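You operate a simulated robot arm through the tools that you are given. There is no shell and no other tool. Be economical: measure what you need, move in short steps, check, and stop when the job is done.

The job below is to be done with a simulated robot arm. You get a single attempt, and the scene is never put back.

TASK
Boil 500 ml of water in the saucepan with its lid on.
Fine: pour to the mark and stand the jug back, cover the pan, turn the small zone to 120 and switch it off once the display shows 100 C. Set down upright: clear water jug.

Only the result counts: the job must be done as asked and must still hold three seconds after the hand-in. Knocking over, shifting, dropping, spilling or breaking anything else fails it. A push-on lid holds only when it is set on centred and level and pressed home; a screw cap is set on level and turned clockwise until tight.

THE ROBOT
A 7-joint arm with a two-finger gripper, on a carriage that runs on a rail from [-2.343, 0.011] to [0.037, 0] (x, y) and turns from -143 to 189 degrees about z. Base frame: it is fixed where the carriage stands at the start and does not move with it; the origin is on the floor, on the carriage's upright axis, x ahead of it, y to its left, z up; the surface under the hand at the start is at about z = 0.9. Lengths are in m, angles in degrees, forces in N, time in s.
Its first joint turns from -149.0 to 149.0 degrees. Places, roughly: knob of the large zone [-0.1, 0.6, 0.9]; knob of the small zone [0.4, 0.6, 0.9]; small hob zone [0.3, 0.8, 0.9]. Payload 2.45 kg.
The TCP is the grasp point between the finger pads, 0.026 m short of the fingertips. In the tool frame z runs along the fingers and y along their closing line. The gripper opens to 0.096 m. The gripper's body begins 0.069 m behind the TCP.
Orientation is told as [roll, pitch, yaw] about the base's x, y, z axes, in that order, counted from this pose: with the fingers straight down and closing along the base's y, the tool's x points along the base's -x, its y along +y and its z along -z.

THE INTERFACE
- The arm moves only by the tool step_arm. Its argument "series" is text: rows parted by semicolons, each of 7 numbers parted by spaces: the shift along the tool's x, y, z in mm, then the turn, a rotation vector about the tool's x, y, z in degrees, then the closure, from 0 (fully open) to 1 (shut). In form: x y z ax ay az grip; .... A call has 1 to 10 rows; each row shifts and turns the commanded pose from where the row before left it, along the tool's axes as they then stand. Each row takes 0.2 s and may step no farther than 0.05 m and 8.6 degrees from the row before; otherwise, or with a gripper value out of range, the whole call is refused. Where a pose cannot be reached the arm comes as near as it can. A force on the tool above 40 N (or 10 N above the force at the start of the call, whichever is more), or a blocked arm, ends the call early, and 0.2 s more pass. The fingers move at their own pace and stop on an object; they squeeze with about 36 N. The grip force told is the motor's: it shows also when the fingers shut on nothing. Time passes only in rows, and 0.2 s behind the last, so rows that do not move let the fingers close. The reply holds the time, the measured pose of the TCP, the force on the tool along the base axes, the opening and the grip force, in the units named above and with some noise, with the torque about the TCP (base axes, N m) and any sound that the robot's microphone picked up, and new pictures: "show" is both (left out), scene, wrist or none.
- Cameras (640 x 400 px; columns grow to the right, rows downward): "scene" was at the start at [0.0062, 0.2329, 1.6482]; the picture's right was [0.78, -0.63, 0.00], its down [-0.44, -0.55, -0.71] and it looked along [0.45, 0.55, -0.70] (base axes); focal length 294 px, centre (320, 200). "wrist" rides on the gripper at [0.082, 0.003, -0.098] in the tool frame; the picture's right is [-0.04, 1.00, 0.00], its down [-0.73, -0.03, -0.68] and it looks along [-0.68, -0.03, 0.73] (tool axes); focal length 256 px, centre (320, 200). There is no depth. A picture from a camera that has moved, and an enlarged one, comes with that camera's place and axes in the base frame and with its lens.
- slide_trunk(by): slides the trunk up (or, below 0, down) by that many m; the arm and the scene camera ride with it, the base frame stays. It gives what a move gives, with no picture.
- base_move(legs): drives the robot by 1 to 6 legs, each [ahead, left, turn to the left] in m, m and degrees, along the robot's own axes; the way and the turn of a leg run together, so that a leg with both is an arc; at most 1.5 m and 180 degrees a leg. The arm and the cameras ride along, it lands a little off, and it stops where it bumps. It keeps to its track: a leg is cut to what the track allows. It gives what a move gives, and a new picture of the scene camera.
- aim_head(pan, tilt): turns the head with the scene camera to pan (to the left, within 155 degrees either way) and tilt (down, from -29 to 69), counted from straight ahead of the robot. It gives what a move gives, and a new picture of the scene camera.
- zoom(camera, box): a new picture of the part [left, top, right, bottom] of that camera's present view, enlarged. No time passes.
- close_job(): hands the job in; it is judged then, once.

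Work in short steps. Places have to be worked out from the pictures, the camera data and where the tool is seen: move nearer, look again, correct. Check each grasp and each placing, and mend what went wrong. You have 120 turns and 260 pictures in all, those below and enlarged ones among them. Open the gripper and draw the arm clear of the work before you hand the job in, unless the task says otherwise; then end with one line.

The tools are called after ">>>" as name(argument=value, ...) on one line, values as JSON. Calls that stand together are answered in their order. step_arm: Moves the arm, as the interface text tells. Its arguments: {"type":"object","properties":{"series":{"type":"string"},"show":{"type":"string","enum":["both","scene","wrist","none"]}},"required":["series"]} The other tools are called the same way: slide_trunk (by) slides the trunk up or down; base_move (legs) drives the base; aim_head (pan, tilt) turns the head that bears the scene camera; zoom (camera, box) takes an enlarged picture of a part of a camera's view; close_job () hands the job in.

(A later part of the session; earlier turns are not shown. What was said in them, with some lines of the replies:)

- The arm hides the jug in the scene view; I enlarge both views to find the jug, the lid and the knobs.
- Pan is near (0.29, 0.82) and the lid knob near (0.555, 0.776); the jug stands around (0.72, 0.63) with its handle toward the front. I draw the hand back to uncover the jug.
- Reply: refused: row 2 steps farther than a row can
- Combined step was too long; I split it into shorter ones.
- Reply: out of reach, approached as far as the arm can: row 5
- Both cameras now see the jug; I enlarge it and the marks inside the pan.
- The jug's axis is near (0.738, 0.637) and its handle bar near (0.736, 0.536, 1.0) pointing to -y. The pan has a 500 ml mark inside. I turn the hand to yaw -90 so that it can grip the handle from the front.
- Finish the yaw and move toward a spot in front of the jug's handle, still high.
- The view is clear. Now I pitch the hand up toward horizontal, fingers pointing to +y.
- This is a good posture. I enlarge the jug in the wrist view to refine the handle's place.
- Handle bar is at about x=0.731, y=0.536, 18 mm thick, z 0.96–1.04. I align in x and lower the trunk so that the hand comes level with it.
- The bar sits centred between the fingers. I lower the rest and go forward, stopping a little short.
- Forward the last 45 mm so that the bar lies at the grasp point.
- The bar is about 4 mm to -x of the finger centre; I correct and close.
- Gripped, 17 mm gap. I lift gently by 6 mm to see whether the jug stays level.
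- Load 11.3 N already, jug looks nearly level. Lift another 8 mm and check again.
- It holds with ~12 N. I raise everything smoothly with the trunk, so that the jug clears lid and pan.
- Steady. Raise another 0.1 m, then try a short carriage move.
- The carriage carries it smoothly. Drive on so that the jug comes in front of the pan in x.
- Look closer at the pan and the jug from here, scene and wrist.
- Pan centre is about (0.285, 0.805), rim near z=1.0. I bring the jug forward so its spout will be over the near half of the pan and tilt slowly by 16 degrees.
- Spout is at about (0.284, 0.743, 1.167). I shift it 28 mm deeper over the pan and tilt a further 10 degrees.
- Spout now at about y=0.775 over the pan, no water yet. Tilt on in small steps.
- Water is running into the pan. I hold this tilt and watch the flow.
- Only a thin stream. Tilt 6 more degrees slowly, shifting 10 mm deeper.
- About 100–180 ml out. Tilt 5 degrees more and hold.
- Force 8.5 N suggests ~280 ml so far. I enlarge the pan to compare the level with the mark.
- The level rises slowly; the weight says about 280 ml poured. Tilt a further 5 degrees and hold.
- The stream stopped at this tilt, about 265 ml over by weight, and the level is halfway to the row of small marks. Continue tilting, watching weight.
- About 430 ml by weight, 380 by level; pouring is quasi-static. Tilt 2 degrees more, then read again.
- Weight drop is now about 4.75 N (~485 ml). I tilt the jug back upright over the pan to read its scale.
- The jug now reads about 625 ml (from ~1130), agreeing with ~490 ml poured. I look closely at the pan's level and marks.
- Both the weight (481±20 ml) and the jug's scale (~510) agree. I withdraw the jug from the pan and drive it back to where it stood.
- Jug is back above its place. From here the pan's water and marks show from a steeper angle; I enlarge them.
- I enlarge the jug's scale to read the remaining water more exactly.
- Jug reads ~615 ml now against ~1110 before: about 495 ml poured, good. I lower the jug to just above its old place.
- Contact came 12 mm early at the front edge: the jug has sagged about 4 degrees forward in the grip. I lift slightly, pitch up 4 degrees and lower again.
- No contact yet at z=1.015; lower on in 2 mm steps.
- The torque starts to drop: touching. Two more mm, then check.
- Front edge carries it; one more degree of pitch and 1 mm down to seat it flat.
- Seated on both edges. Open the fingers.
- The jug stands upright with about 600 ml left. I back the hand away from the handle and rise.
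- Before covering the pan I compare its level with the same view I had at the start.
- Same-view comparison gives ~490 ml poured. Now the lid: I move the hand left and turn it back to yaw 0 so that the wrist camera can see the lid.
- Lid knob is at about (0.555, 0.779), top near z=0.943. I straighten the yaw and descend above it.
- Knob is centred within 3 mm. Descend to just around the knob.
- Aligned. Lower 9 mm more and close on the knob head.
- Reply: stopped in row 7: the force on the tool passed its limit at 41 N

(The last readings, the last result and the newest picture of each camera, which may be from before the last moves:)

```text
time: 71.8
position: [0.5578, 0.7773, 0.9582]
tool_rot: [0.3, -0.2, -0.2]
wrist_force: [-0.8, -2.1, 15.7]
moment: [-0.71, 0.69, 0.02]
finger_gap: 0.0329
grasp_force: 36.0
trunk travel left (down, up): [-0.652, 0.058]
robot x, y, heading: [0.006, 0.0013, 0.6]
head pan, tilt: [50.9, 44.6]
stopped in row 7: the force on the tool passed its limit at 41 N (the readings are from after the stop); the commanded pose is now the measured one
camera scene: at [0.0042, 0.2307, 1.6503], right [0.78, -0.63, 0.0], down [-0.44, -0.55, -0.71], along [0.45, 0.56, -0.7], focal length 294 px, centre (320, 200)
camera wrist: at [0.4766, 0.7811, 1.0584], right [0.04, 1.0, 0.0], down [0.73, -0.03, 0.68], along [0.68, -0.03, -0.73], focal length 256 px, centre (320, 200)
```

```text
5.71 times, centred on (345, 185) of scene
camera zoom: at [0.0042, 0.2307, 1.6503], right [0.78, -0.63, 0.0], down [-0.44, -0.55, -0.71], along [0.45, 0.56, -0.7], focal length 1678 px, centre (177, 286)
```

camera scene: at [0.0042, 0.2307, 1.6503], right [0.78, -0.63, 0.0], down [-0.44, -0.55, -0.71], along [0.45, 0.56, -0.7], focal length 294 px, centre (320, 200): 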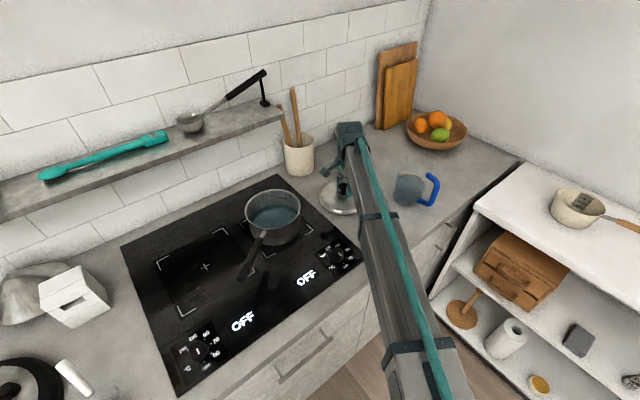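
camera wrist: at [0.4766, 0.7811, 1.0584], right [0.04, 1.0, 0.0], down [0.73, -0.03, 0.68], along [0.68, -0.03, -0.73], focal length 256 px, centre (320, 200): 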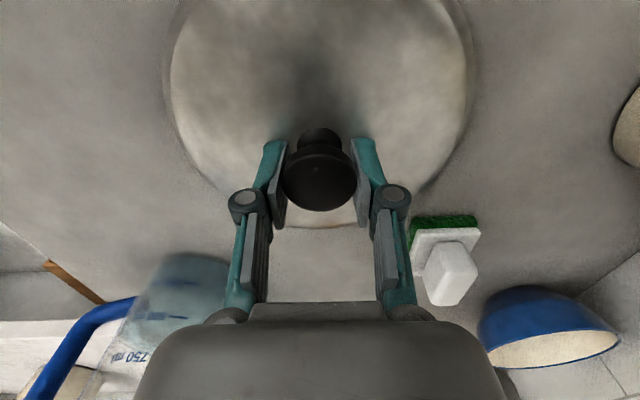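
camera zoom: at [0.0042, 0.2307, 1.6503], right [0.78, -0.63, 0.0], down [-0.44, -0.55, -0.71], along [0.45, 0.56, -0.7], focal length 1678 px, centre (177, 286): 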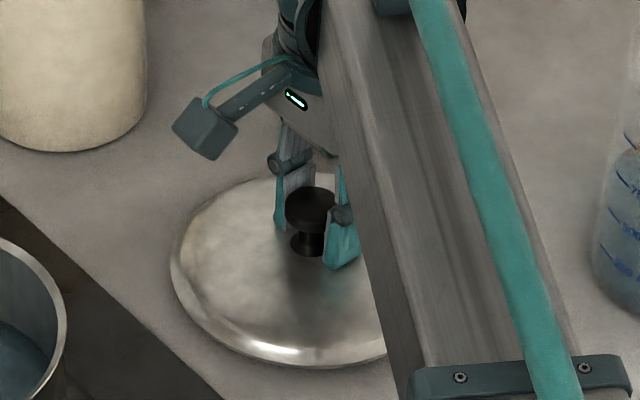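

Gripped the knob (33 mm) while the tips touch the dome. I lift slowly and check that the lid comes along.

>>> step_arm(series="0 0 -3 0 0 0 1;0 0 -5 0 0 0 1;0 0 -10 0 0 0 1;0 0 0 0 0 0 1;0 0 0 0 0 0 1")

>>> zoom(camera="scene", box=[310, 150, 380, 220])

```text
time: 73.0
position: [0.558, 0.7785, 0.9711]
tool_rot: [0.2, -0.2, -0.2]
wrist_force: [0.4, 0.3, -2.4]
moment: [-0.02, 0.01, 0.01]
finger_gap: 0.0326
grasp_force: 37.1
trunk travel left (down, up): [-0.652, 0.058]
robot x, y, heading: [0.0022, 0.0018, 0.2]
head pan, tilt: [50.9, 44.6]
camera scene: at [0.006, 0.2333, 1.6502], right [0.78, -0.63, 0.0], down [-0.44, -0.55, -0.71], along [0.45, 0.55, -0.7], focal length 294 px, centre (320, 200)
camera wrist: at [0.4783, 0.7828, 1.0726], right [0.04, 1.0, 0.0], down [0.73, -0.03, 0.68], along [0.68, -0.03, -0.73], focal length 256 px, centre (320, 200)
```

scene: 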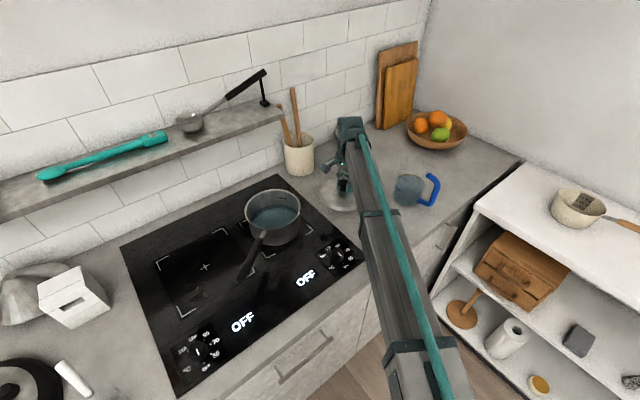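
wrist: 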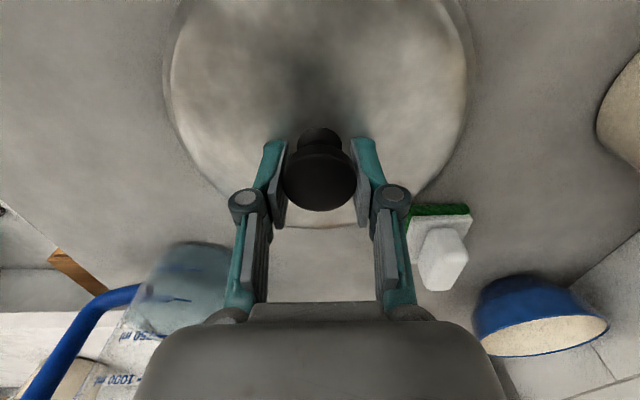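

```text
5.71 times, centred on (345, 185) of scene
camera zoom: at [0.006, 0.2333, 1.6502], right [0.78, -0.63, 0.0], down [-0.44, -0.55, -0.71], along [0.45, 0.55, -0.7], focal length 1678 px, centre (177, 286)
```

zoom: 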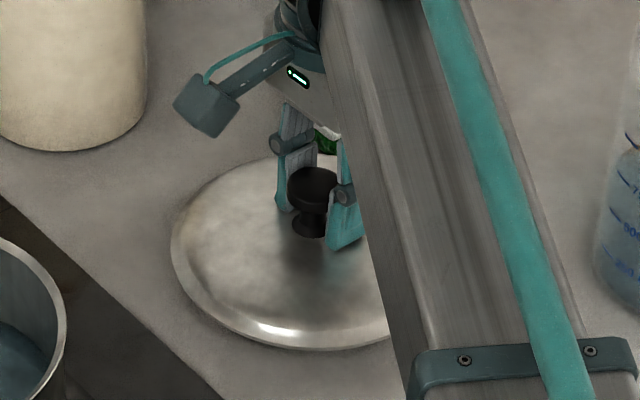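

The lid hangs level (0.25 kg). I raise it and carry it over the pan, centre estimated at (0.283, 0.808).

>>> step_arm(series="0 0 -40 0 0 0 1;0 0 -40 0 0 0 1;0 0 -40 0 0 0 1;0 0 -40 0 0 0 1;45 5 0 0 0 0 1;45 5 0 0 0 0 1;45 5 0 0 0 0 1;45 5 0 0 0 0 1;45 5 0 0 0 0 1;46 5 0 0 0 0 1")

>>> zoom(camera="scene", box=[220, 150, 330, 250])

```text
time: 75.2
position: [0.287, 0.8077, 1.1327]
tool_rot: [0.1, -0.2, -0.1]
wrist_force: [0.5, 0.6, -2.7]
moment: [-0.02, -0.03, -0.03]
finger_gap: 0.0329
grasp_force: 36.0
trunk travel left (down, up): [-0.652, 0.058]
robot x, y, heading: [-0.0009, -0.0041, 0.2]
head pan, tilt: [50.9, 44.6]
camera scene: at [0.0052, 0.2332, 1.6502], right [0.78, -0.63, 0.0], down [-0.44, -0.55, -0.71], along [0.45, 0.55, -0.7], focal length 294 px, centre (320, 200)
camera wrist: at [0.207, 0.8118, 1.2336], right [0.04, 1.0, 0.0], down [0.73, -0.03, 0.68], along [0.68, -0.03, -0.73], focal length 256 px, centre (320, 200)
```

scene: 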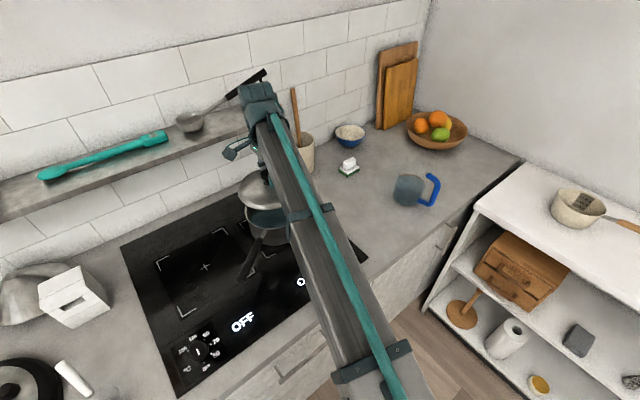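
wrist: 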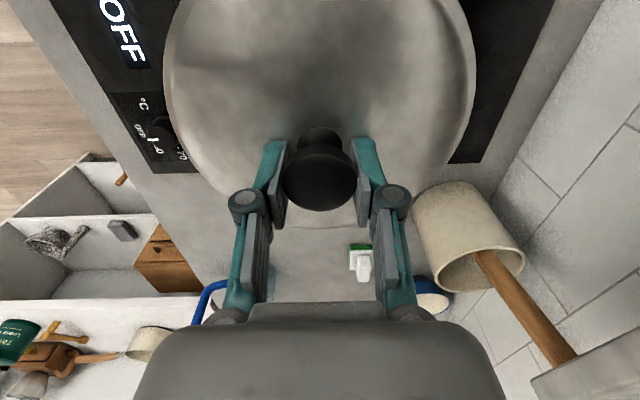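

```text
4.00 times, centred on (275, 200) of scene
camera zoom: at [0.0052, 0.2332, 1.6502], right [0.78, -0.63, 0.0], down [-0.44, -0.55, -0.71], along [0.45, 0.55, -0.7], focal length 1175 px, centre (500, 200)
```

zoom: 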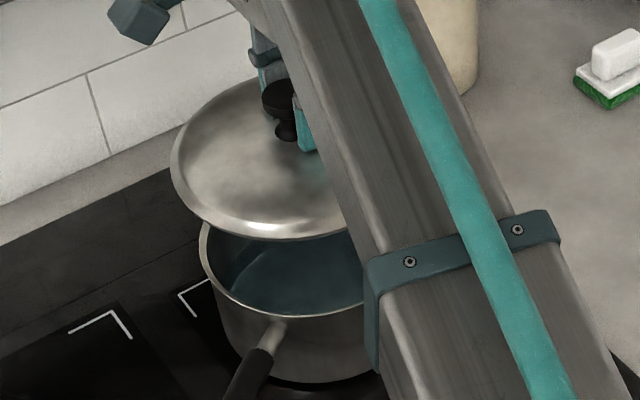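

Roughly centred, perhaps 3 mm too far left. I correct and lower to about 2 cm above the rim for a finer comparison.

>>> step_arm(series="-3 -2 20 0 0 0 1;0 0 25 0 0 0 1;0 0 0 0 0 0 1")

>>> zoom(camera="scene", box=[230, 170, 310, 250])

>>> zoom(camera="wrist", box=[140, 0, 500, 225])

```text
time: 76.0
position: [0.2914, 0.808, 1.0881]
tool_rot: [0.1, -0.2, -0.2]
wrist_force: [-0.4, 0.1, -1.9]
moment: [-0.01, -0.03, 0.03]
finger_gap: 0.033
grasp_force: 35.7
trunk travel left (down, up): [-0.652, 0.058]
robot x, y, heading: [-0.0016, 0.0003, 0.1]
head pan, tilt: [50.9, 44.6]
camera scene: at [0.0059, 0.2331, 1.6502], right [0.78, -0.63, 0.0], down [-0.44, -0.55, -0.71], along [0.45, 0.55, -0.7], focal length 294 px, centre (320, 200)
camera wrist: at [0.2104, 0.8114, 1.1884], right [0.04, 1.0, 0.0], down [0.73, -0.03, 0.68], along [0.68, -0.03, -0.73], focal length 256 px, centre (320, 200)
```

scene: 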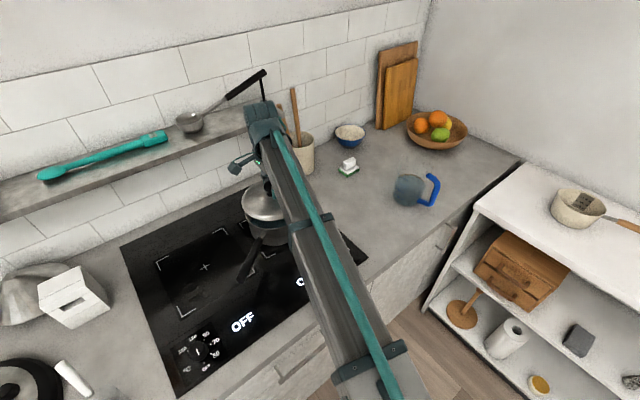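
wrist: 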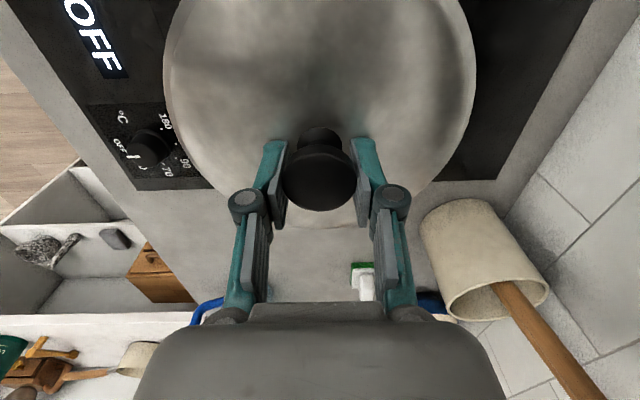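

```text
5.00 times, centred on (270, 210) of scene
camera zoom: at [0.0059, 0.2331, 1.6502], right [0.78, -0.63, 0.0], down [-0.44, -0.55, -0.71], along [0.45, 0.55, -0.7], focal length 1469 px, centre (570, 150)
```

zoom: 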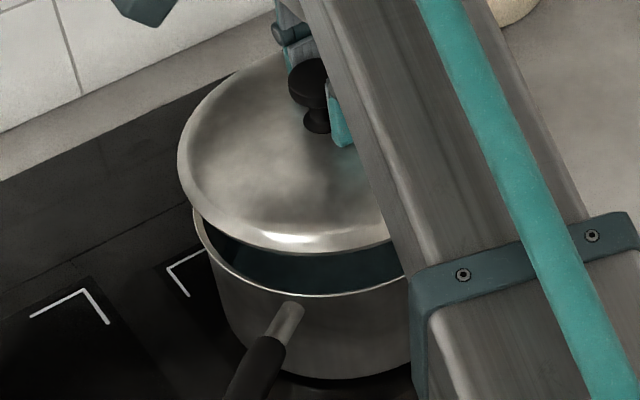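

```text
1.78 times, centred on (320, 112) of wrist
camera zoom: at [0.2104, 0.8114, 1.1884], right [0.04, 1.0, 0.0], down [0.73, -0.03, 0.68], along [0.68, -0.03, -0.73], focal length 455 px, centre (320, 356)
```

zoom: 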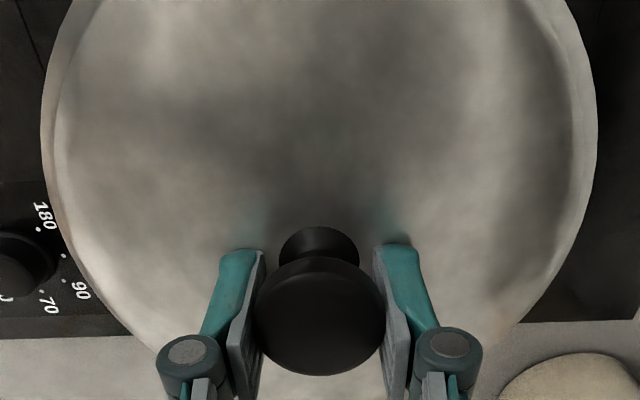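

Lateral alignment looks right; depth needs a closer look. Lower another 18 mm and compare again.

>>> step_arm(series="0 0 10 0 0 0 1;0 0 8 0 0 0 1;0 0 0 0 0 0 1", show="none")

>>> zoom(camera="scene", box=[230, 170, 310, 250])

```text
time: 76.8
position: [0.2908, 0.8087, 1.0697]
tool_rot: [0.2, 0.0, -0.1]
wrist_force: [-0.5, 0.3, -2.8]
moment: [0.01, -0.02, 0.0]
finger_gap: 0.033
grasp_force: 36.4
trunk travel left (down, up): [-0.652, 0.058]
robot x, y, heading: [-0.0012, -0.002, 0.3]
head pan, tilt: [50.9, 44.6]
```

```text
5.00 times, centred on (270, 210) of scene
camera zoom: at [0.0059, 0.2332, 1.6502], right [0.78, -0.63, 0.0], down [-0.44, -0.55, -0.71], along [0.45, 0.55, -0.7], focal length 1469 px, centre (570, 150)
```

zoom: 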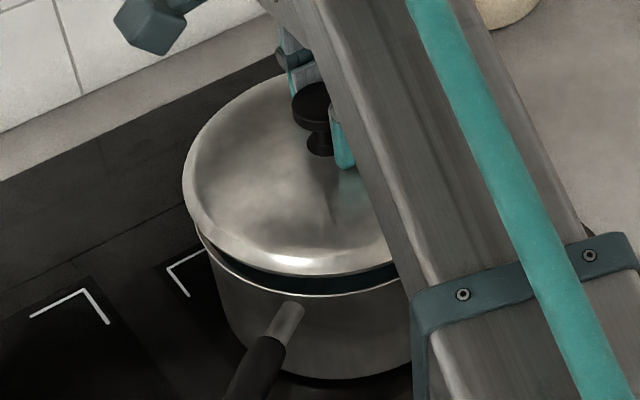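

Gap is about 20 px, closing evenly. Lower in small steps until contact.

>>> step_arm(series="0 0 4 0 0 0 1;0 0 4 0 0 0 1;0 0 3 0 0 0 1;0 0 0 0 0 0 1", show="none")

>>> zoom(camera="scene", box=[230, 170, 310, 250])

```text
time: 77.8
position: [0.2908, 0.8079, 1.0578]
tool_rot: [0.2, -0.1, -0.3]
wrist_force: [0.0, -0.1, -3.4]
moment: [-0.03, -0.02, -0.01]
finger_gap: 0.033
grasp_force: 35.7
trunk travel left (down, up): [-0.652, 0.058]
robot x, y, heading: [-0.0042, 0.0014, 0.3]
head pan, tilt: [50.9, 44.6]
```

```text
5.00 times, centred on (270, 210) of scene
camera zoom: at [0.0059, 0.2332, 1.6502], right [0.78, -0.63, 0.0], down [-0.44, -0.55, -0.71], along [0.45, 0.55, -0.7], focal length 1469 px, centre (570, 150)
```

zoom: 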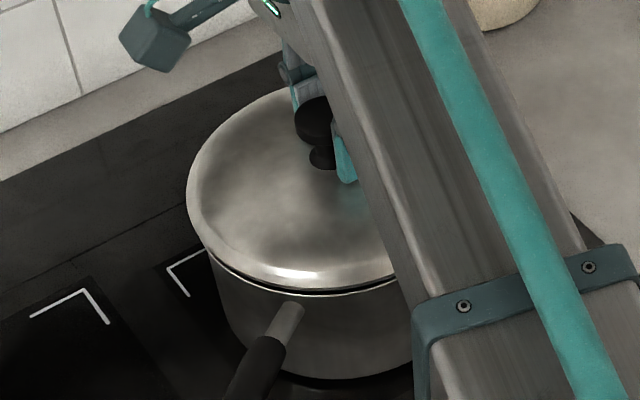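

Still no contact; I zoom at the gap to judge the centring.

>>> zoom(camera="scene", box=[264, 200, 316, 236])

>>> zoom(camera="scene", box=[262, 205, 290, 235])

```text
11.11 times, centred on (290, 218) of scene
camera zoom: at [0.0059, 0.2332, 1.6502], right [0.78, -0.63, 0.0], down [-0.44, -0.55, -0.71], along [0.45, 0.55, -0.7], focal length 3264 px, centre (653, 0)
```

zoom: 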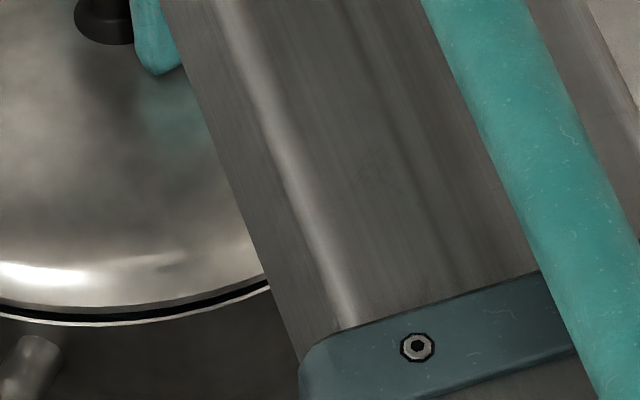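

```text
13.33 times, centred on (276, 220) of scene
camera zoom: at [0.0059, 0.2332, 1.6502], right [0.78, -0.63, 0.0], down [-0.44, -0.55, -0.71], along [0.45, 0.55, -0.7], focal length 3916 px, centre (907, -67)
```

zoom: 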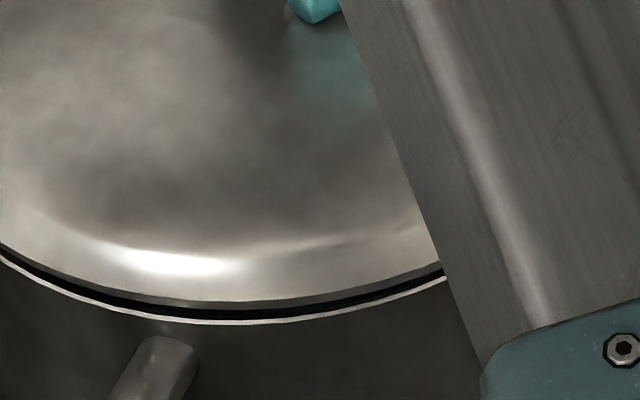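

Symmetrical all along the visible edge. Lower on in 2 mm steps to contact.

>>> step_arm(series="0 0 2 0 0 0 1;0 0 2 0 0 0 1;0 0 2 0 0 0 1;0 0 0 0 0 0 1", show="none")

>>> zoom(camera="scene", box=[230, 170, 310, 250])

```text
time: 78.8
position: [0.2908, 0.8076, 1.0552]
tool_rot: [0.4, -0.2, -0.2]
wrist_force: [4.1, 8.1, 23.7]
moment: [-0.62, 0.41, -0.04]
finger_gap: 0.0331
grasp_force: 36.5
trunk travel left (down, up): [-0.652, 0.058]
robot x, y, heading: [-0.0008, 0.0001, 0.1]
head pan, tilt: [50.9, 44.6]
```

```text
5.00 times, centred on (270, 210) of scene
camera zoom: at [0.0055, 0.2314, 1.6508], right [0.78, -0.63, 0.0], down [-0.44, -0.55, -0.71], along [0.45, 0.56, -0.7], focal length 1469 px, centre (570, 150)
```

zoom: 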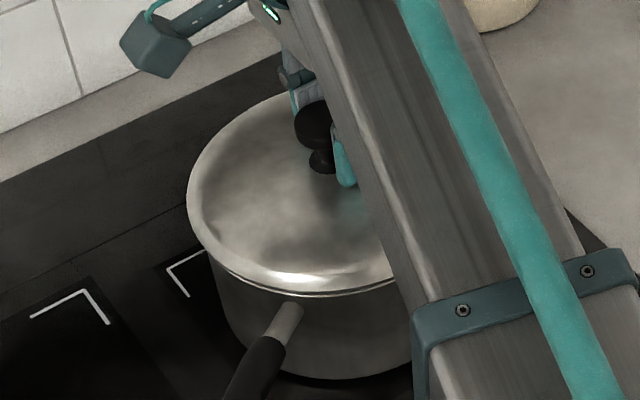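

Contact at z=1.055 on the near side, the rim pushes the lid toward +x +y. I raise 4 mm, shift 3 mm in +y and 1.5 mm in +x, and lower again.

>>> step_arm(series="0 0 -5 0 0 0 1;-1.5 3 0 0 0 0 1;0 0 3 0 0 0 1;0 0 1.5 0 0 0 1;0 0 0 0 0 0 1", show="none")

>>> zoom(camera="scene", box=[230, 170, 310, 250])

```text
time: 80.0
position: [0.291, 0.8105, 1.0541]
tool_rot: [0.3, -0.2, -0.2]
wrist_force: [-0.1, 7.4, 21.3]
moment: [-1.11, 0.99, -0.34]
finger_gap: 0.033
grasp_force: 35.6
trunk travel left (down, up): [-0.652, 0.058]
robot x, y, heading: [0.0025, 0.0013, 0.3]
head pan, tilt: [50.9, 44.6]
```

```text
5.00 times, centred on (270, 210) of scene
camera zoom: at [0.005, 0.2317, 1.6507], right [0.78, -0.63, 0.0], down [-0.44, -0.55, -0.71], along [0.45, 0.56, -0.7], focal length 1469 px, centre (570, 150)
```

zoom: 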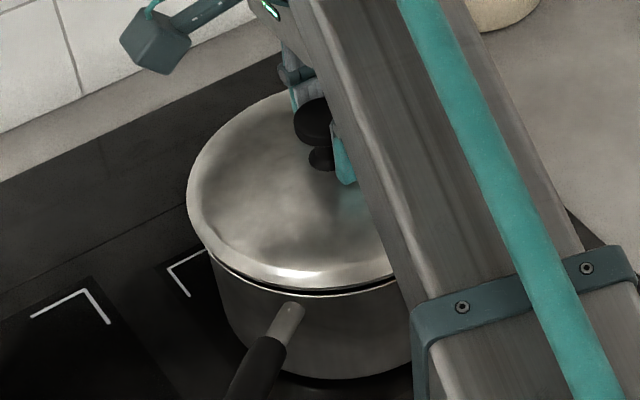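

The contact is now a single point on the near-left side, so the lid's plug still sits on that part of the rim. I raise 4 mm, shift 2 mm in +x and 2.5 mm in +y, and try again.

>>> step_arm(series="0 0 -5 0 0 0 1;-2 2.5 0 0 0 0 1;0 0 3 0 0 0 1;0 0 2 0 0 0 1;0 0 0 0 0 0 1", show="none")

>>> zoom(camera="scene", box=[230, 170, 310, 250])

```text
time: 81.2
position: [0.2934, 0.8131, 1.0531]
tool_rot: [0.2, -0.1, -0.2]
wrist_force: [-0.4, 0.2, -2.4]
moment: [0.0, 0.0, 0.02]
finger_gap: 0.0332
grasp_force: 35.8
trunk travel left (down, up): [-0.652, 0.058]
robot x, y, heading: [-0.0005, 0.0026, 0.3]
head pan, tilt: [50.9, 44.6]
```

```text
5.00 times, centred on (270, 210) of scene
camera zoom: at [0.0059, 0.2331, 1.6502], right [0.78, -0.63, 0.0], down [-0.44, -0.55, -0.71], along [0.45, 0.55, -0.7], focal length 1469 px, centre (570, 150)
```

zoom: 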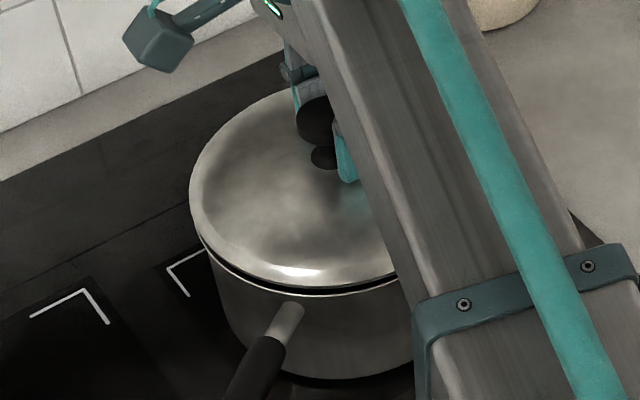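

No contact now at z=1.053: the plug enters. Lower on.

>>> step_arm(series="0 0 2 0 0 0 1;0 0 2 0 0 0 1;0 0 0 0 0 0 1", show="none")

>>> step_arm(series="0 0 2 0 0 0 1;0 0 2 0 0 0 1;0 0 0 0 0 0 1", show="none")

>>> zoom(camera="scene", box=[230, 170, 310, 250])

```text
time: 82.0
position: [0.2934, 0.8133, 1.0479]
tool_rot: [0.3, -0.1, -0.2]
wrist_force: [-0.5, -0.3, -2.8]
moment: [-0.01, -0.01, 0.0]
finger_gap: 0.0332
grasp_force: 35.9
trunk travel left (down, up): [-0.652, 0.058]
robot x, y, heading: [0.0019, 0.0036, 0.2]
head pan, tilt: [50.9, 44.6]
```

```text
time: 82.8
position: [0.2938, 0.8128, 1.0457]
tool_rot: [0.1, -0.1, -0.2]
wrist_force: [0.9, 0.3, 1.5]
moment: [0.05, -0.31, 0.05]
finger_gap: 0.0331
grasp_force: 35.9
trunk travel left (down, up): [-0.652, 0.058]
robot x, y, heading: [0.0026, -0.0002, 0.2]
head pan, tilt: [50.9, 44.6]
```

```text
5.00 times, centred on (270, 210) of scene
camera zoom: at [0.0057, 0.2328, 1.6503], right [0.78, -0.63, 0.0], down [-0.44, -0.55, -0.71], along [0.45, 0.55, -0.7], focal length 1469 px, centre (570, 150)
```

zoom: 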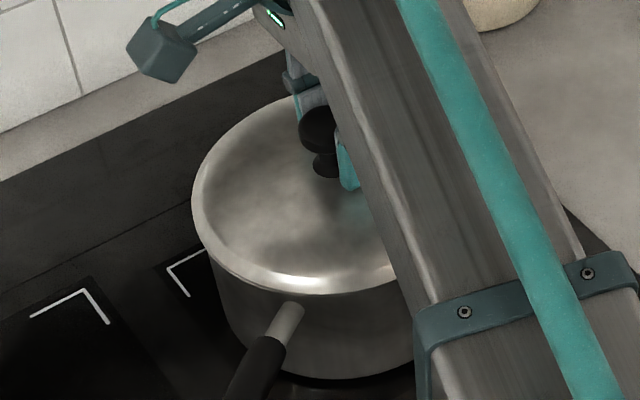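

The lid has dropped home onto the rim. I press it slightly, then release.

>>> step_arm(series="0 0 1.5 0 0 0 1;0 0 0 0 0 0 1;0 0 -1.5 0 0 0 1;0 0 0 0 0 0 0.6;0 0 0 0 0 0 0.2;0 0 0 0 0 0 0;0 0 0 0 0 0 0", show="none")

>>> zoom(camera="scene", box=[230, 170, 310, 250])

```text
time: 84.4
position: [0.295, 0.8132, 1.0449]
tool_rot: [0.2, -0.1, -0.3]
wrist_force: [0.3, -0.2, -0.4]
moment: [0.0, 0.0, 0.01]
finger_gap: 0.0959
grasp_force: 0.0
trunk travel left (down, up): [-0.652, 0.058]
robot x, y, heading: [-0.0012, 0.0038, 0.5]
head pan, tilt: [50.9, 44.6]
```

```text
5.00 times, centred on (270, 210) of scene
camera zoom: at [0.0058, 0.2329, 1.6502], right [0.78, -0.63, 0.0], down [-0.44, -0.55, -0.71], along [0.45, 0.55, -0.7], focal length 1469 px, centre (570, 150)
```

zoom: 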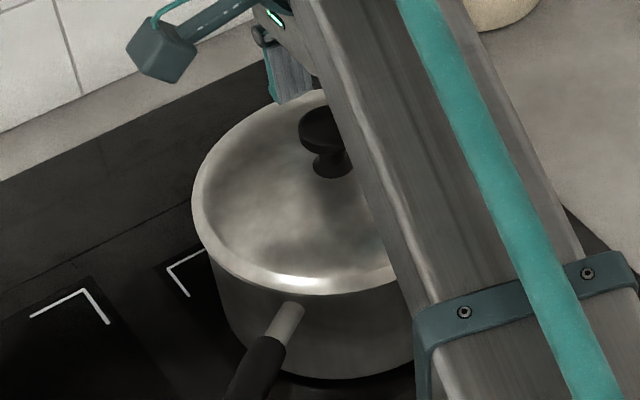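

Lid is on, level. I rise and move above the small zone's knob, near (0.368, 0.60).

>>> step_arm(series="0 0 -40 0 0 0 0;0 0 -40 0 0 0 0;0 0 -40 0 0 0 0;-15 -40 0 0 0 0 0;-15 -40 0 0 0 0 0;-15 -40 0 0 0 0 0;-15 -40 0 0 0 0 0;-15 -40 10 0 0 0 0;0 -13 40 0 0 0 0;0 0 0 0 0 0 0")

>>> zoom(camera="wrist", box=[210, 60, 430, 240])

```text
time: 86.6
position: [0.3704, 0.6002, 1.1135]
tool_rot: [0.3, -0.1, -0.2]
wrist_force: [0.4, -0.2, -0.2]
moment: [0.0, -0.02, -0.01]
finger_gap: 0.0961
grasp_force: 0.0
trunk travel left (down, up): [-0.652, 0.058]
robot x, y, heading: [-0.0002, 0.0009, 0.2]
head pan, tilt: [50.9, 44.6]
camera scene: at [0.0058, 0.233, 1.6502], right [0.78, -0.63, 0.0], down [-0.44, -0.55, -0.71], along [0.45, 0.55, -0.7], focal length 294 px, centre (320, 200)
camera wrist: at [0.2897, 0.604, 1.2145], right [0.04, 1.0, 0.0], down [0.73, -0.03, 0.68], along [0.68, -0.03, -0.73], focal length 256 px, centre (320, 200)
```

scene: 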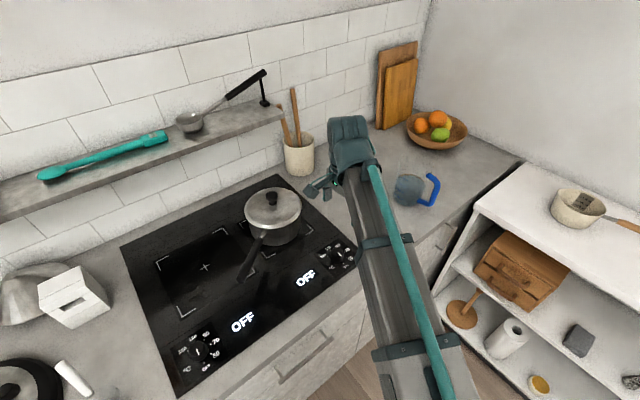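
wrist: 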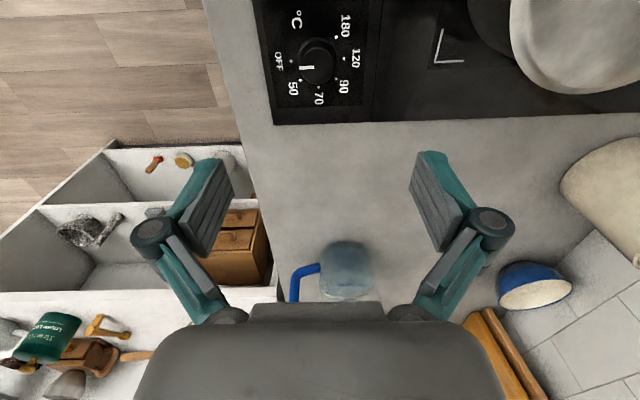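

```text
2.22 times, centred on (320, 150) of wrist
camera zoom: at [0.2897, 0.604, 1.2145], right [0.04, 1.0, 0.0], down [0.73, -0.03, 0.68], along [0.68, -0.03, -0.73], focal length 569 px, centre (320, 311)
```

zoom: 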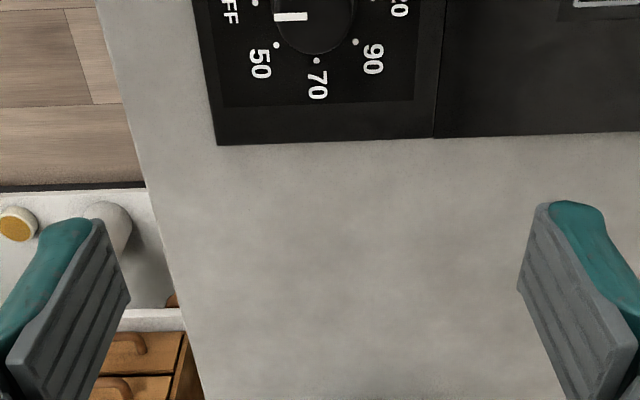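

Knob centre about (0.368, 0.597), pointer at OFF (-y); the scale runs counterclockwise in about 45-degree steps, so 120 lies half a turn on. I go down closer to check.

>>> step_arm(series="2 -3 40 0 0 0 0;0 0 40 0 0 0 0;0 0 30 0 0 0 0;0 0 20 0 0 0 0;0 0 0 0 0 0 0", show="wrist")

>>> zoom(camera="wrist", box=[220, 60, 420, 260])

```text
time: 87.8
position: [0.3657, 0.5971, 0.9826]
tool_rot: [0.3, -0.1, -0.2]
wrist_force: [0.5, 0.3, -1.3]
moment: [0.01, -0.01, -0.01]
finger_gap: 0.096
grasp_force: 0.1
trunk travel left (down, up): [-0.652, 0.058]
robot x, y, heading: [0.0038, 0.001, 0.4]
head pan, tilt: [50.9, 44.6]
camera wrist: at [0.2848, 0.6015, 1.0833], right [0.04, 1.0, 0.0], down [0.73, -0.03, 0.68], along [0.68, -0.03, -0.73], focal length 256 px, centre (320, 200)
```

wrist: 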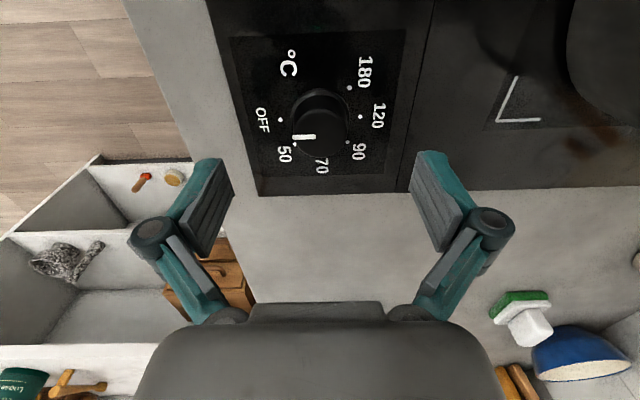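

```text
2.00 times, centred on (320, 160) of wrist
camera zoom: at [0.2848, 0.6015, 1.0833], right [0.04, 1.0, 0.0], down [0.73, -0.03, 0.68], along [0.68, -0.03, -0.73], focal length 512 px, centre (320, 280)
```

zoom: 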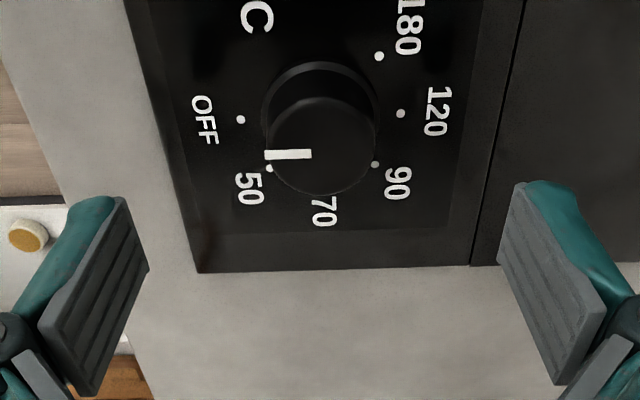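

Knob centre is (0.3705, 0.5975), top z=0.923; OFF and 120 dots are exactly opposite. I turn the open hand to yaw -90 above it, to have half a turn of travel.

>>> step_arm(series="-5 0 0 0 0 8.5 0;0 0 0 0 0 8.5 0;0 0 0 0 0 8.5 0;0 0 0 0 0 8.5 0;0 0 0 0 0 8.5 0;0 0 0 0 0 8.5 0;0 0 0 0 0 8.5 0;0 0 0 0 0 8.5 0;0 0 0 0 0 8.5 0;0 0 0 0 0 8.5 0", show="wrist")

```text
time: 90.0
position: [0.3714, 0.5967, 0.9842]
tool_rot: [0.0, 0.2, -85.3]
wrist_force: [0.0, 0.0, 0.1]
moment: [-0.01, 0.0, 0.02]
finger_gap: 0.0959
grasp_force: 0.1
trunk travel left (down, up): [-0.652, 0.058]
robot x, y, heading: [0.0001, -0.0012, 0.5]
head pan, tilt: [50.9, 44.6]
camera wrist: at [0.3692, 0.6788, 1.0855], right [1.0, 0.04, 0.0], down [0.03, -0.74, 0.68], along [0.03, -0.68, -0.74], focal length 256 px, centre (320, 200)
```

wrist: 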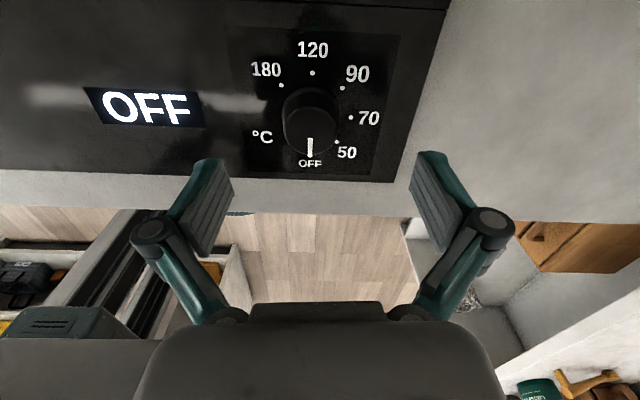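

This view puts the knob at x≈0.367; I use 0.369. Descend around the knob and close.

>>> step_arm(series="0 -2.5 30 0 0 0 0;0 0 15 0 0 0 0;0 0 6 0 0 0 0;0 0 0 0 0 0 0.4;0 0 0 0 0 0 0.6;0 0 0 0 0 0 0.8;0 0 0 0 0 0 1;0 0 0 0 0 0 1", show="wrist")

>>> zoom(camera="scene", box=[290, 220, 390, 290])

```text
time: 91.8
position: [0.3653, 0.5978, 0.935]
tool_rot: [0.0, 0.3, -85.1]
wrist_force: [-18.8, -2.2, 0.3]
moment: [0.16, 0.71, 0.09]
finger_gap: 0.0373
grasp_force: 44.7
trunk travel left (down, up): [-0.652, 0.058]
robot x, y, heading: [0.0007, -0.0041, 0.3]
head pan, tilt: [50.9, 44.6]
camera wrist: at [0.3631, 0.6785, 1.0352], right [1.0, 0.05, 0.0], down [0.03, -0.74, 0.68], along [0.03, -0.68, -0.74], focal length 256 px, centre (320, 200)
```

wrist: 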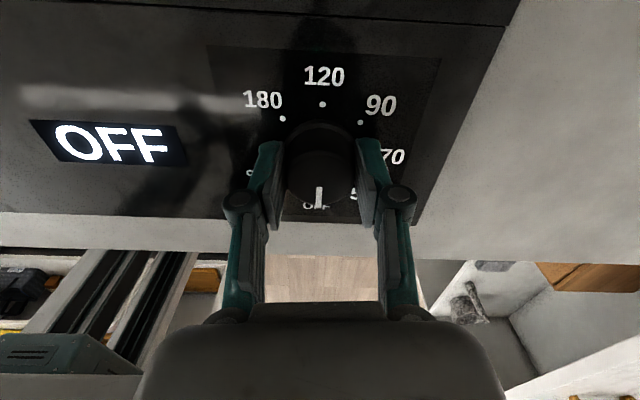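

```text
5.71 times, centred on (340, 255) of scene
camera zoom: at [0.0035, 0.2326, 1.6503], right [0.78, -0.63, 0.0], down [-0.44, -0.55, -0.71], along [0.45, 0.56, -0.7], focal length 1678 px, centre (206, -114)
```

zoom: 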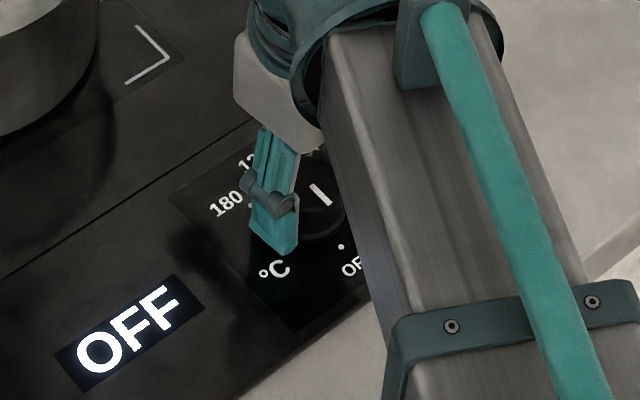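

The gripper centred itself about 4 mm to -x; I relieve that and start turning counterclockwise (seen from above).

>>> step_arm(series="0 -4 0 0 0 0 1;0 0 0 0 0 -8 1;0 0 0 0 0 -8 1;0 0 0 0 0 -8 1;0 0 0 0 0 -8 1;0 0 0 0 0 -8 1;0 0 0 0 0 0 1", show="wrist")

```text
time: 93.4
position: [0.3661, 0.5974, 0.9334]
tool_rot: [0.4, 0.0, -45.1]
wrist_force: [10.6, 8.4, 21.2]
moment: [0.63, 0.1, -0.06]
finger_gap: 0.0375
grasp_force: 44.7
trunk travel left (down, up): [-0.652, 0.058]
robot x, y, heading: [0.0003, -0.0037, 0.4]
head pan, tilt: [50.9, 44.6]
camera wrist: at [0.3118, 0.6571, 1.035], right [0.74, 0.68, 0.01], down [0.49, -0.54, 0.68], along [0.46, -0.5, -0.73], focal length 256 px, centre (320, 200)
```

wrist: 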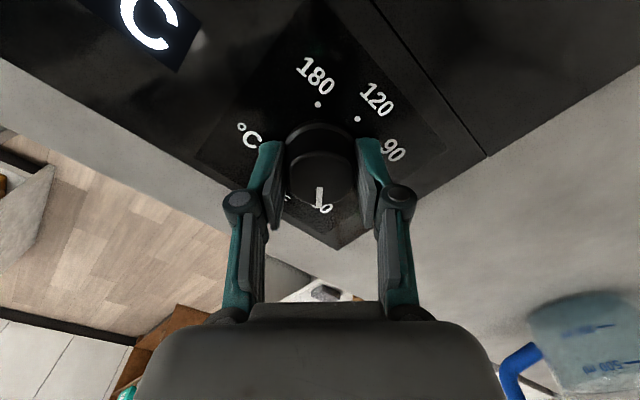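

The knob turns along (pointer at 50). I ease the side and upward force a little (2 mm each) and keep turning.

>>> step_arm(series="0 2.5 -2 0 0 0 1;0 0 0 0 0 -8 1;0 0 0 0 0 -8 1;0 0 0 0 0 -8 1;0 0 0 0 0 -8 1;0 0 0 0 0 -8 1;0 0 0 0 0 -5 1;0 0 0 0 0 0 1", show="wrist")

```text
time: 95.2
position: [0.3654, 0.5977, 0.9343]
tool_rot: [0.0, 0.0, 0.0]
wrist_force: [2.9, -10.3, -16.2]
moment: [-0.39, 0.26, 0.0]
finger_gap: 0.0374
grasp_force: 45.6
trunk travel left (down, up): [-0.652, 0.058]
robot x, y, heading: [0.0027, -0.0041, 0.2]
head pan, tilt: [50.9, 44.6]
camera wrist: at [0.2863, 0.602, 1.0348], right [0.04, 1.0, 0.0], down [0.73, -0.03, 0.68], along [0.68, -0.03, -0.73], focal length 256 px, centre (320, 200)
```

wrist: 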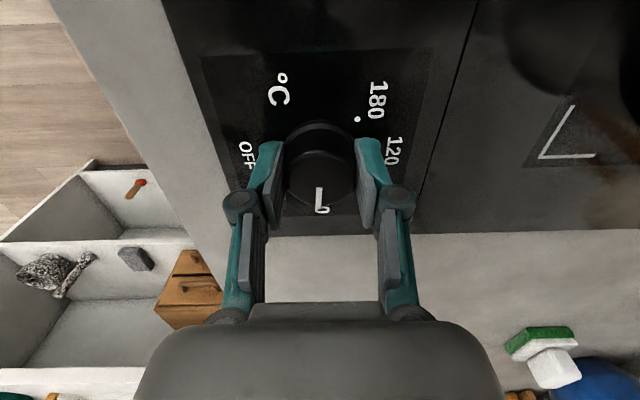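

At 70 now. Ease the forces again and turn on toward 90 and 120.

>>> step_arm(series="0 -1.5 1 0 0 0 1;0 0 0 0 0 -8 1;0 0 0 0 0 -8 1;0 0 0 0 0 -8 1;0 0 0 0 0 -8 1;0 0 0 0 0 -8 1;0 0 0 0 0 -5 1;0 0 0 0 0 0 1", show="wrist")

```text
time: 97.0
position: [0.3655, 0.5996, 0.9329]
tool_rot: [0.1, -0.2, 44.9]
wrist_force: [-0.5, 16.5, 5.3]
moment: [0.21, 0.5, -0.01]
finger_gap: 0.0375
grasp_force: 45.0
trunk travel left (down, up): [-0.652, 0.058]
robot x, y, heading: [0.0026, 0.0004, 0.3]
head pan, tilt: [50.9, 44.6]
camera wrist: at [0.3073, 0.5437, 1.0345], right [-0.68, 0.74, 0.0], down [0.54, 0.49, 0.68], along [0.5, 0.46, -0.73], focal length 256 px, centre (320, 200)
```

wrist: 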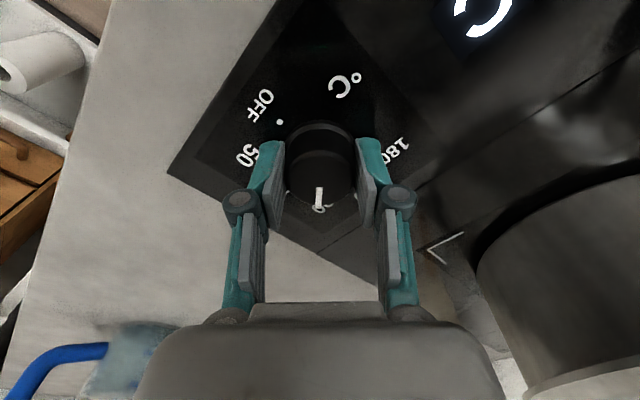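

At 90. One more eighth turn to 120.

>>> step_arm(series="-1 1.2 0 0 0 0 1;0 0 0 0 0 -8 1;0 0 0 0 0 -8 1;0 0 0 0 0 -8 1;0 0 0 0 0 -8 1;0 0 0 0 0 -8 1;0 0 0 0 0 -5 1;0 0 0 0 0 0 1")

>>> zoom(camera="scene", box=[270, 220, 390, 300])

```text
time: 98.8
position: [0.365, 0.5985, 0.9329]
tool_rot: [-0.1, -0.1, 90.0]
wrist_force: [-9.4, 11.3, 2.4]
moment: [0.46, 0.39, -0.05]
finger_gap: 0.0373
grasp_force: 45.0
trunk travel left (down, up): [-0.652, 0.058]
robot x, y, heading: [-0.0011, -0.0039, 0.3]
head pan, tilt: [50.9, 44.6]
camera scene: at [0.0045, 0.2339, 1.6501], right [0.78, -0.63, 0.0], down [-0.44, -0.55, -0.71], along [0.45, 0.55, -0.7], focal length 294 px, centre (320, 200)
camera wrist: at [0.3632, 0.5181, 1.0347], right [-1.0, 0.04, 0.0], down [0.03, 0.73, 0.68], along [0.03, 0.68, -0.73], focal length 256 px, centre (320, 200)
```

scene: 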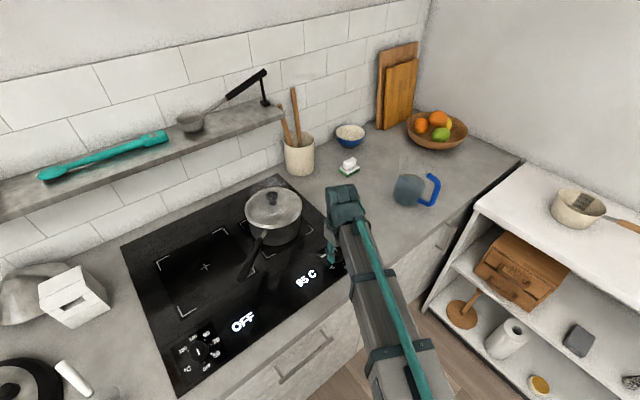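
wrist: 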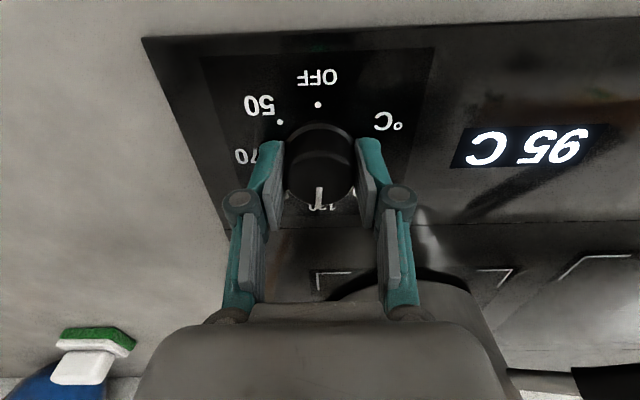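

```text
5.00 times, centred on (330, 260) of scene
camera zoom: at [0.0045, 0.2339, 1.6501], right [0.78, -0.63, 0.0], down [-0.44, -0.55, -0.71], along [0.45, 0.55, -0.7], focal length 1469 px, centre (270, -100)
```

zoom: 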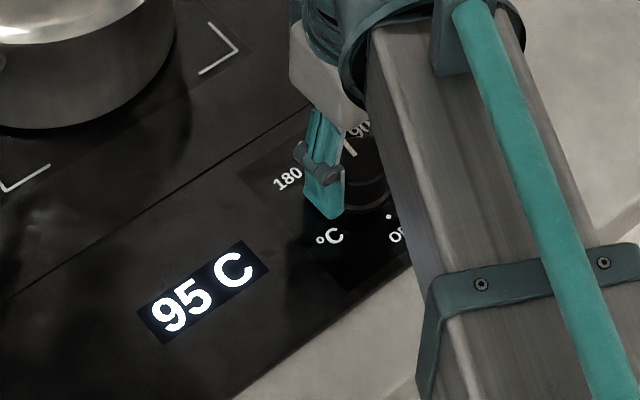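

Knob is at 120 and the display already shows 95 C. I keep the grip and wait briefly.

>>> step_arm(series="0 0 0 0 0 0 1;0 0 0 0 0 0 1", show="none")

>>> zoom(camera="scene", box=[270, 220, 390, 300])

```text
time: 99.4
position: [0.3654, 0.5993, 0.9337]
tool_rot: [0.0, -0.1, 89.9]
wrist_force: [-11.9, 11.5, 0.3]
moment: [0.05, 0.34, -0.02]
finger_gap: 0.0375
grasp_force: 44.9
trunk travel left (down, up): [-0.652, 0.058]
robot x, y, heading: [0.0002, 0.0013, 0.4]
head pan, tilt: [50.9, 44.6]
```

```text
5.00 times, centred on (330, 260) of scene
camera zoom: at [0.0043, 0.234, 1.65], right [0.78, -0.63, 0.0], down [-0.44, -0.55, -0.71], along [0.45, 0.55, -0.7], focal length 1469 px, centre (270, -100)
```

zoom: 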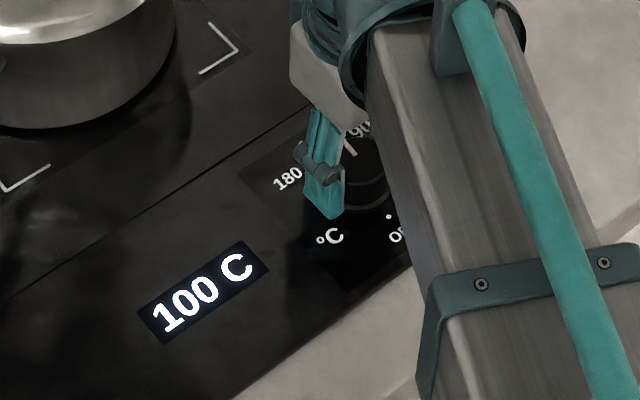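

The display shows 100 C. I turn the knob straight back clockwise toward OFF.

>>> step_arm(series="-1 1.5 0 0 0 8.5 1;0 0 0 0 0 8.5 1;0 0 0 0 0 8.5 1;0 0 0 0 0 8.5 1;0 0 0 0 0 8.5 1;0 0 0 0 0 8.5 1;0 0 0 0 0 8.5 1;0 0 0 0 0 8.5 1;0 0 0 0 0 8.5 1;0 0 0 0 0 8.5 1", show="none")

>>> step_arm(series="0 0 0 0 0 8.5 1;0 0 0 0 0 8.5 1;0 0 0 0 0 8.5 1;0 0 0 0 0 8.5 1;0 0 0 0 0 8.5 1;0 0 0 0 0 8.5 1;0 0 0 0 0 8.5 1;0 0 0 0 0 8.5 1;0 0 0 0 0 8.5 1;0 0 0 0 0 8.5 1", show="wrist")

```text
time: 101.6
position: [0.3653, 0.5985, 0.9342]
tool_rot: [0.1, -0.2, 4.6]
wrist_force: [10.0, -9.9, -5.9]
moment: [-0.2, -1.24, 0.03]
finger_gap: 0.0373
grasp_force: 44.9
trunk travel left (down, up): [-0.652, 0.058]
robot x, y, heading: [0.0048, -0.0, 0.4]
head pan, tilt: [50.9, 44.6]
```

```text
time: 103.8
position: [0.3653, 0.598, 0.9337]
tool_rot: [0.0, -0.2, -80.4]
wrist_force: [3.6, -26.3, -14.6]
moment: [-0.65, -0.38, -0.01]
finger_gap: 0.0374
grasp_force: 44.6
trunk travel left (down, up): [-0.652, 0.058]
robot x, y, heading: [0.0015, -0.0025, 0.4]
head pan, tilt: [50.9, 44.6]
camera wrist: at [0.3563, 0.6787, 1.0348], right [0.99, 0.13, 0.0], down [0.09, -0.73, 0.68], along [0.09, -0.67, -0.73], focal length 256 px, centre (320, 200)
```

wrist: 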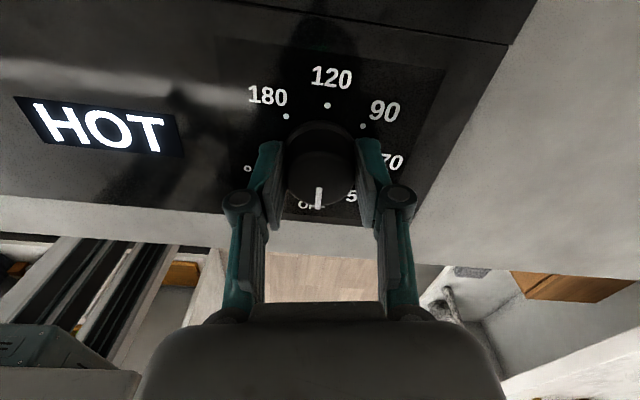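

Display shows HOT: off. I turn the last 5 degrees to the original OFF position and release.

>>> step_arm(series="-2 0 1 0 0 4.7 1;0 0 0 0 0 0 1;0 0 0 0 0 0 0.5;0 0 0 0 0 0 0;0 0 0 0 0 0 0;0 0 -40 0 0 0 0;0 0 -40 0 0 0 0;0 0 -40 0 0 0 0;0 0 -40 0 0 0 0;0 0 -40 0 0 0 0")

>>> zoom(camera="scene", box=[230, 170, 390, 300])

```text
time: 106.0
position: [0.3645, 0.5985, 1.133]
tool_rot: [0.2, 0.1, -85.0]
wrist_force: [0.2, 0.1, 0.4]
moment: [-0.01, 0.01, 0.01]
finger_gap: 0.0957
grasp_force: 0.0
trunk travel left (down, up): [-0.652, 0.058]
robot x, y, heading: [0.0009, 0.0019, 0.3]
head pan, tilt: [50.9, 44.6]
camera scene: at [0.0057, 0.2327, 1.6502], right [0.78, -0.63, 0.0], down [-0.44, -0.55, -0.71], along [0.45, 0.55, -0.7], focal length 294 px, centre (320, 200)
camera wrist: at [0.3614, 0.6799, 1.2343], right [1.0, 0.05, 0.0], down [0.04, -0.73, 0.68], along [0.03, -0.68, -0.74], focal length 256 px, centre (320, 200)
```

scene: 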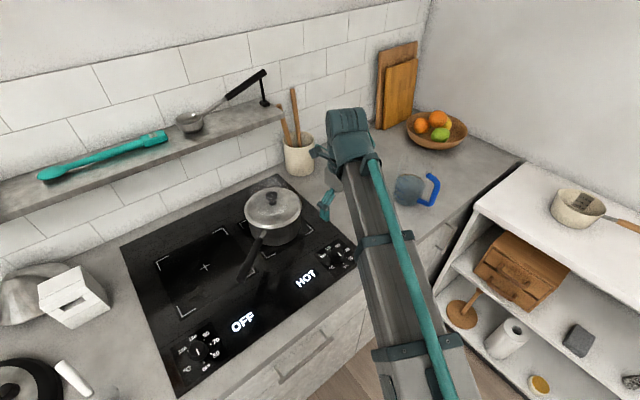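
wrist: 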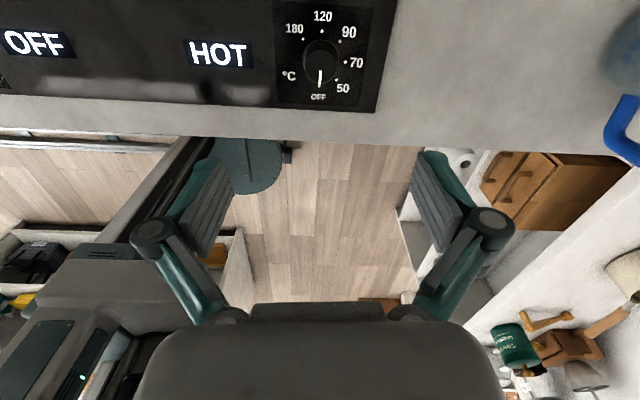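

```text
3.08 times, centred on (310, 235) of scene
camera zoom: at [0.0057, 0.2327, 1.6502], right [0.78, -0.63, 0.0], down [-0.44, -0.55, -0.71], along [0.45, 0.55, -0.7], focal length 904 px, centre (351, 92)
```

zoom: 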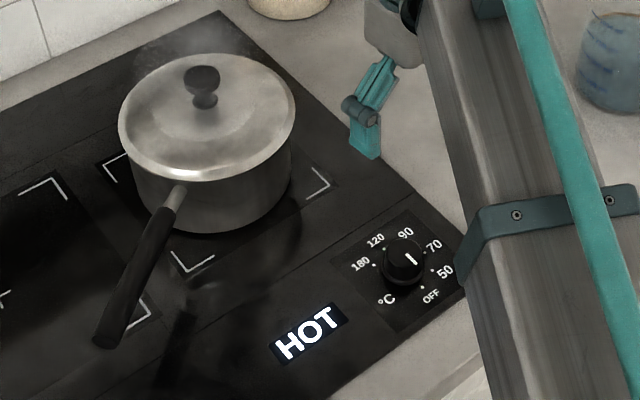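

The knob points to OFF and the display shows HOT. The lid is on level, the jug stands upright at its place, and the hand is open and clear. I hand in.

>>> close_job()

```text
The job is handed in.
```

I handed the job in: about 490 ml of water in the covered saucepan, small zone at 120 until the display read 100 C, then OFF, and the jug back upright; volume by weight and jug scale, as the level stood below the pan's printed 500 ml mark.
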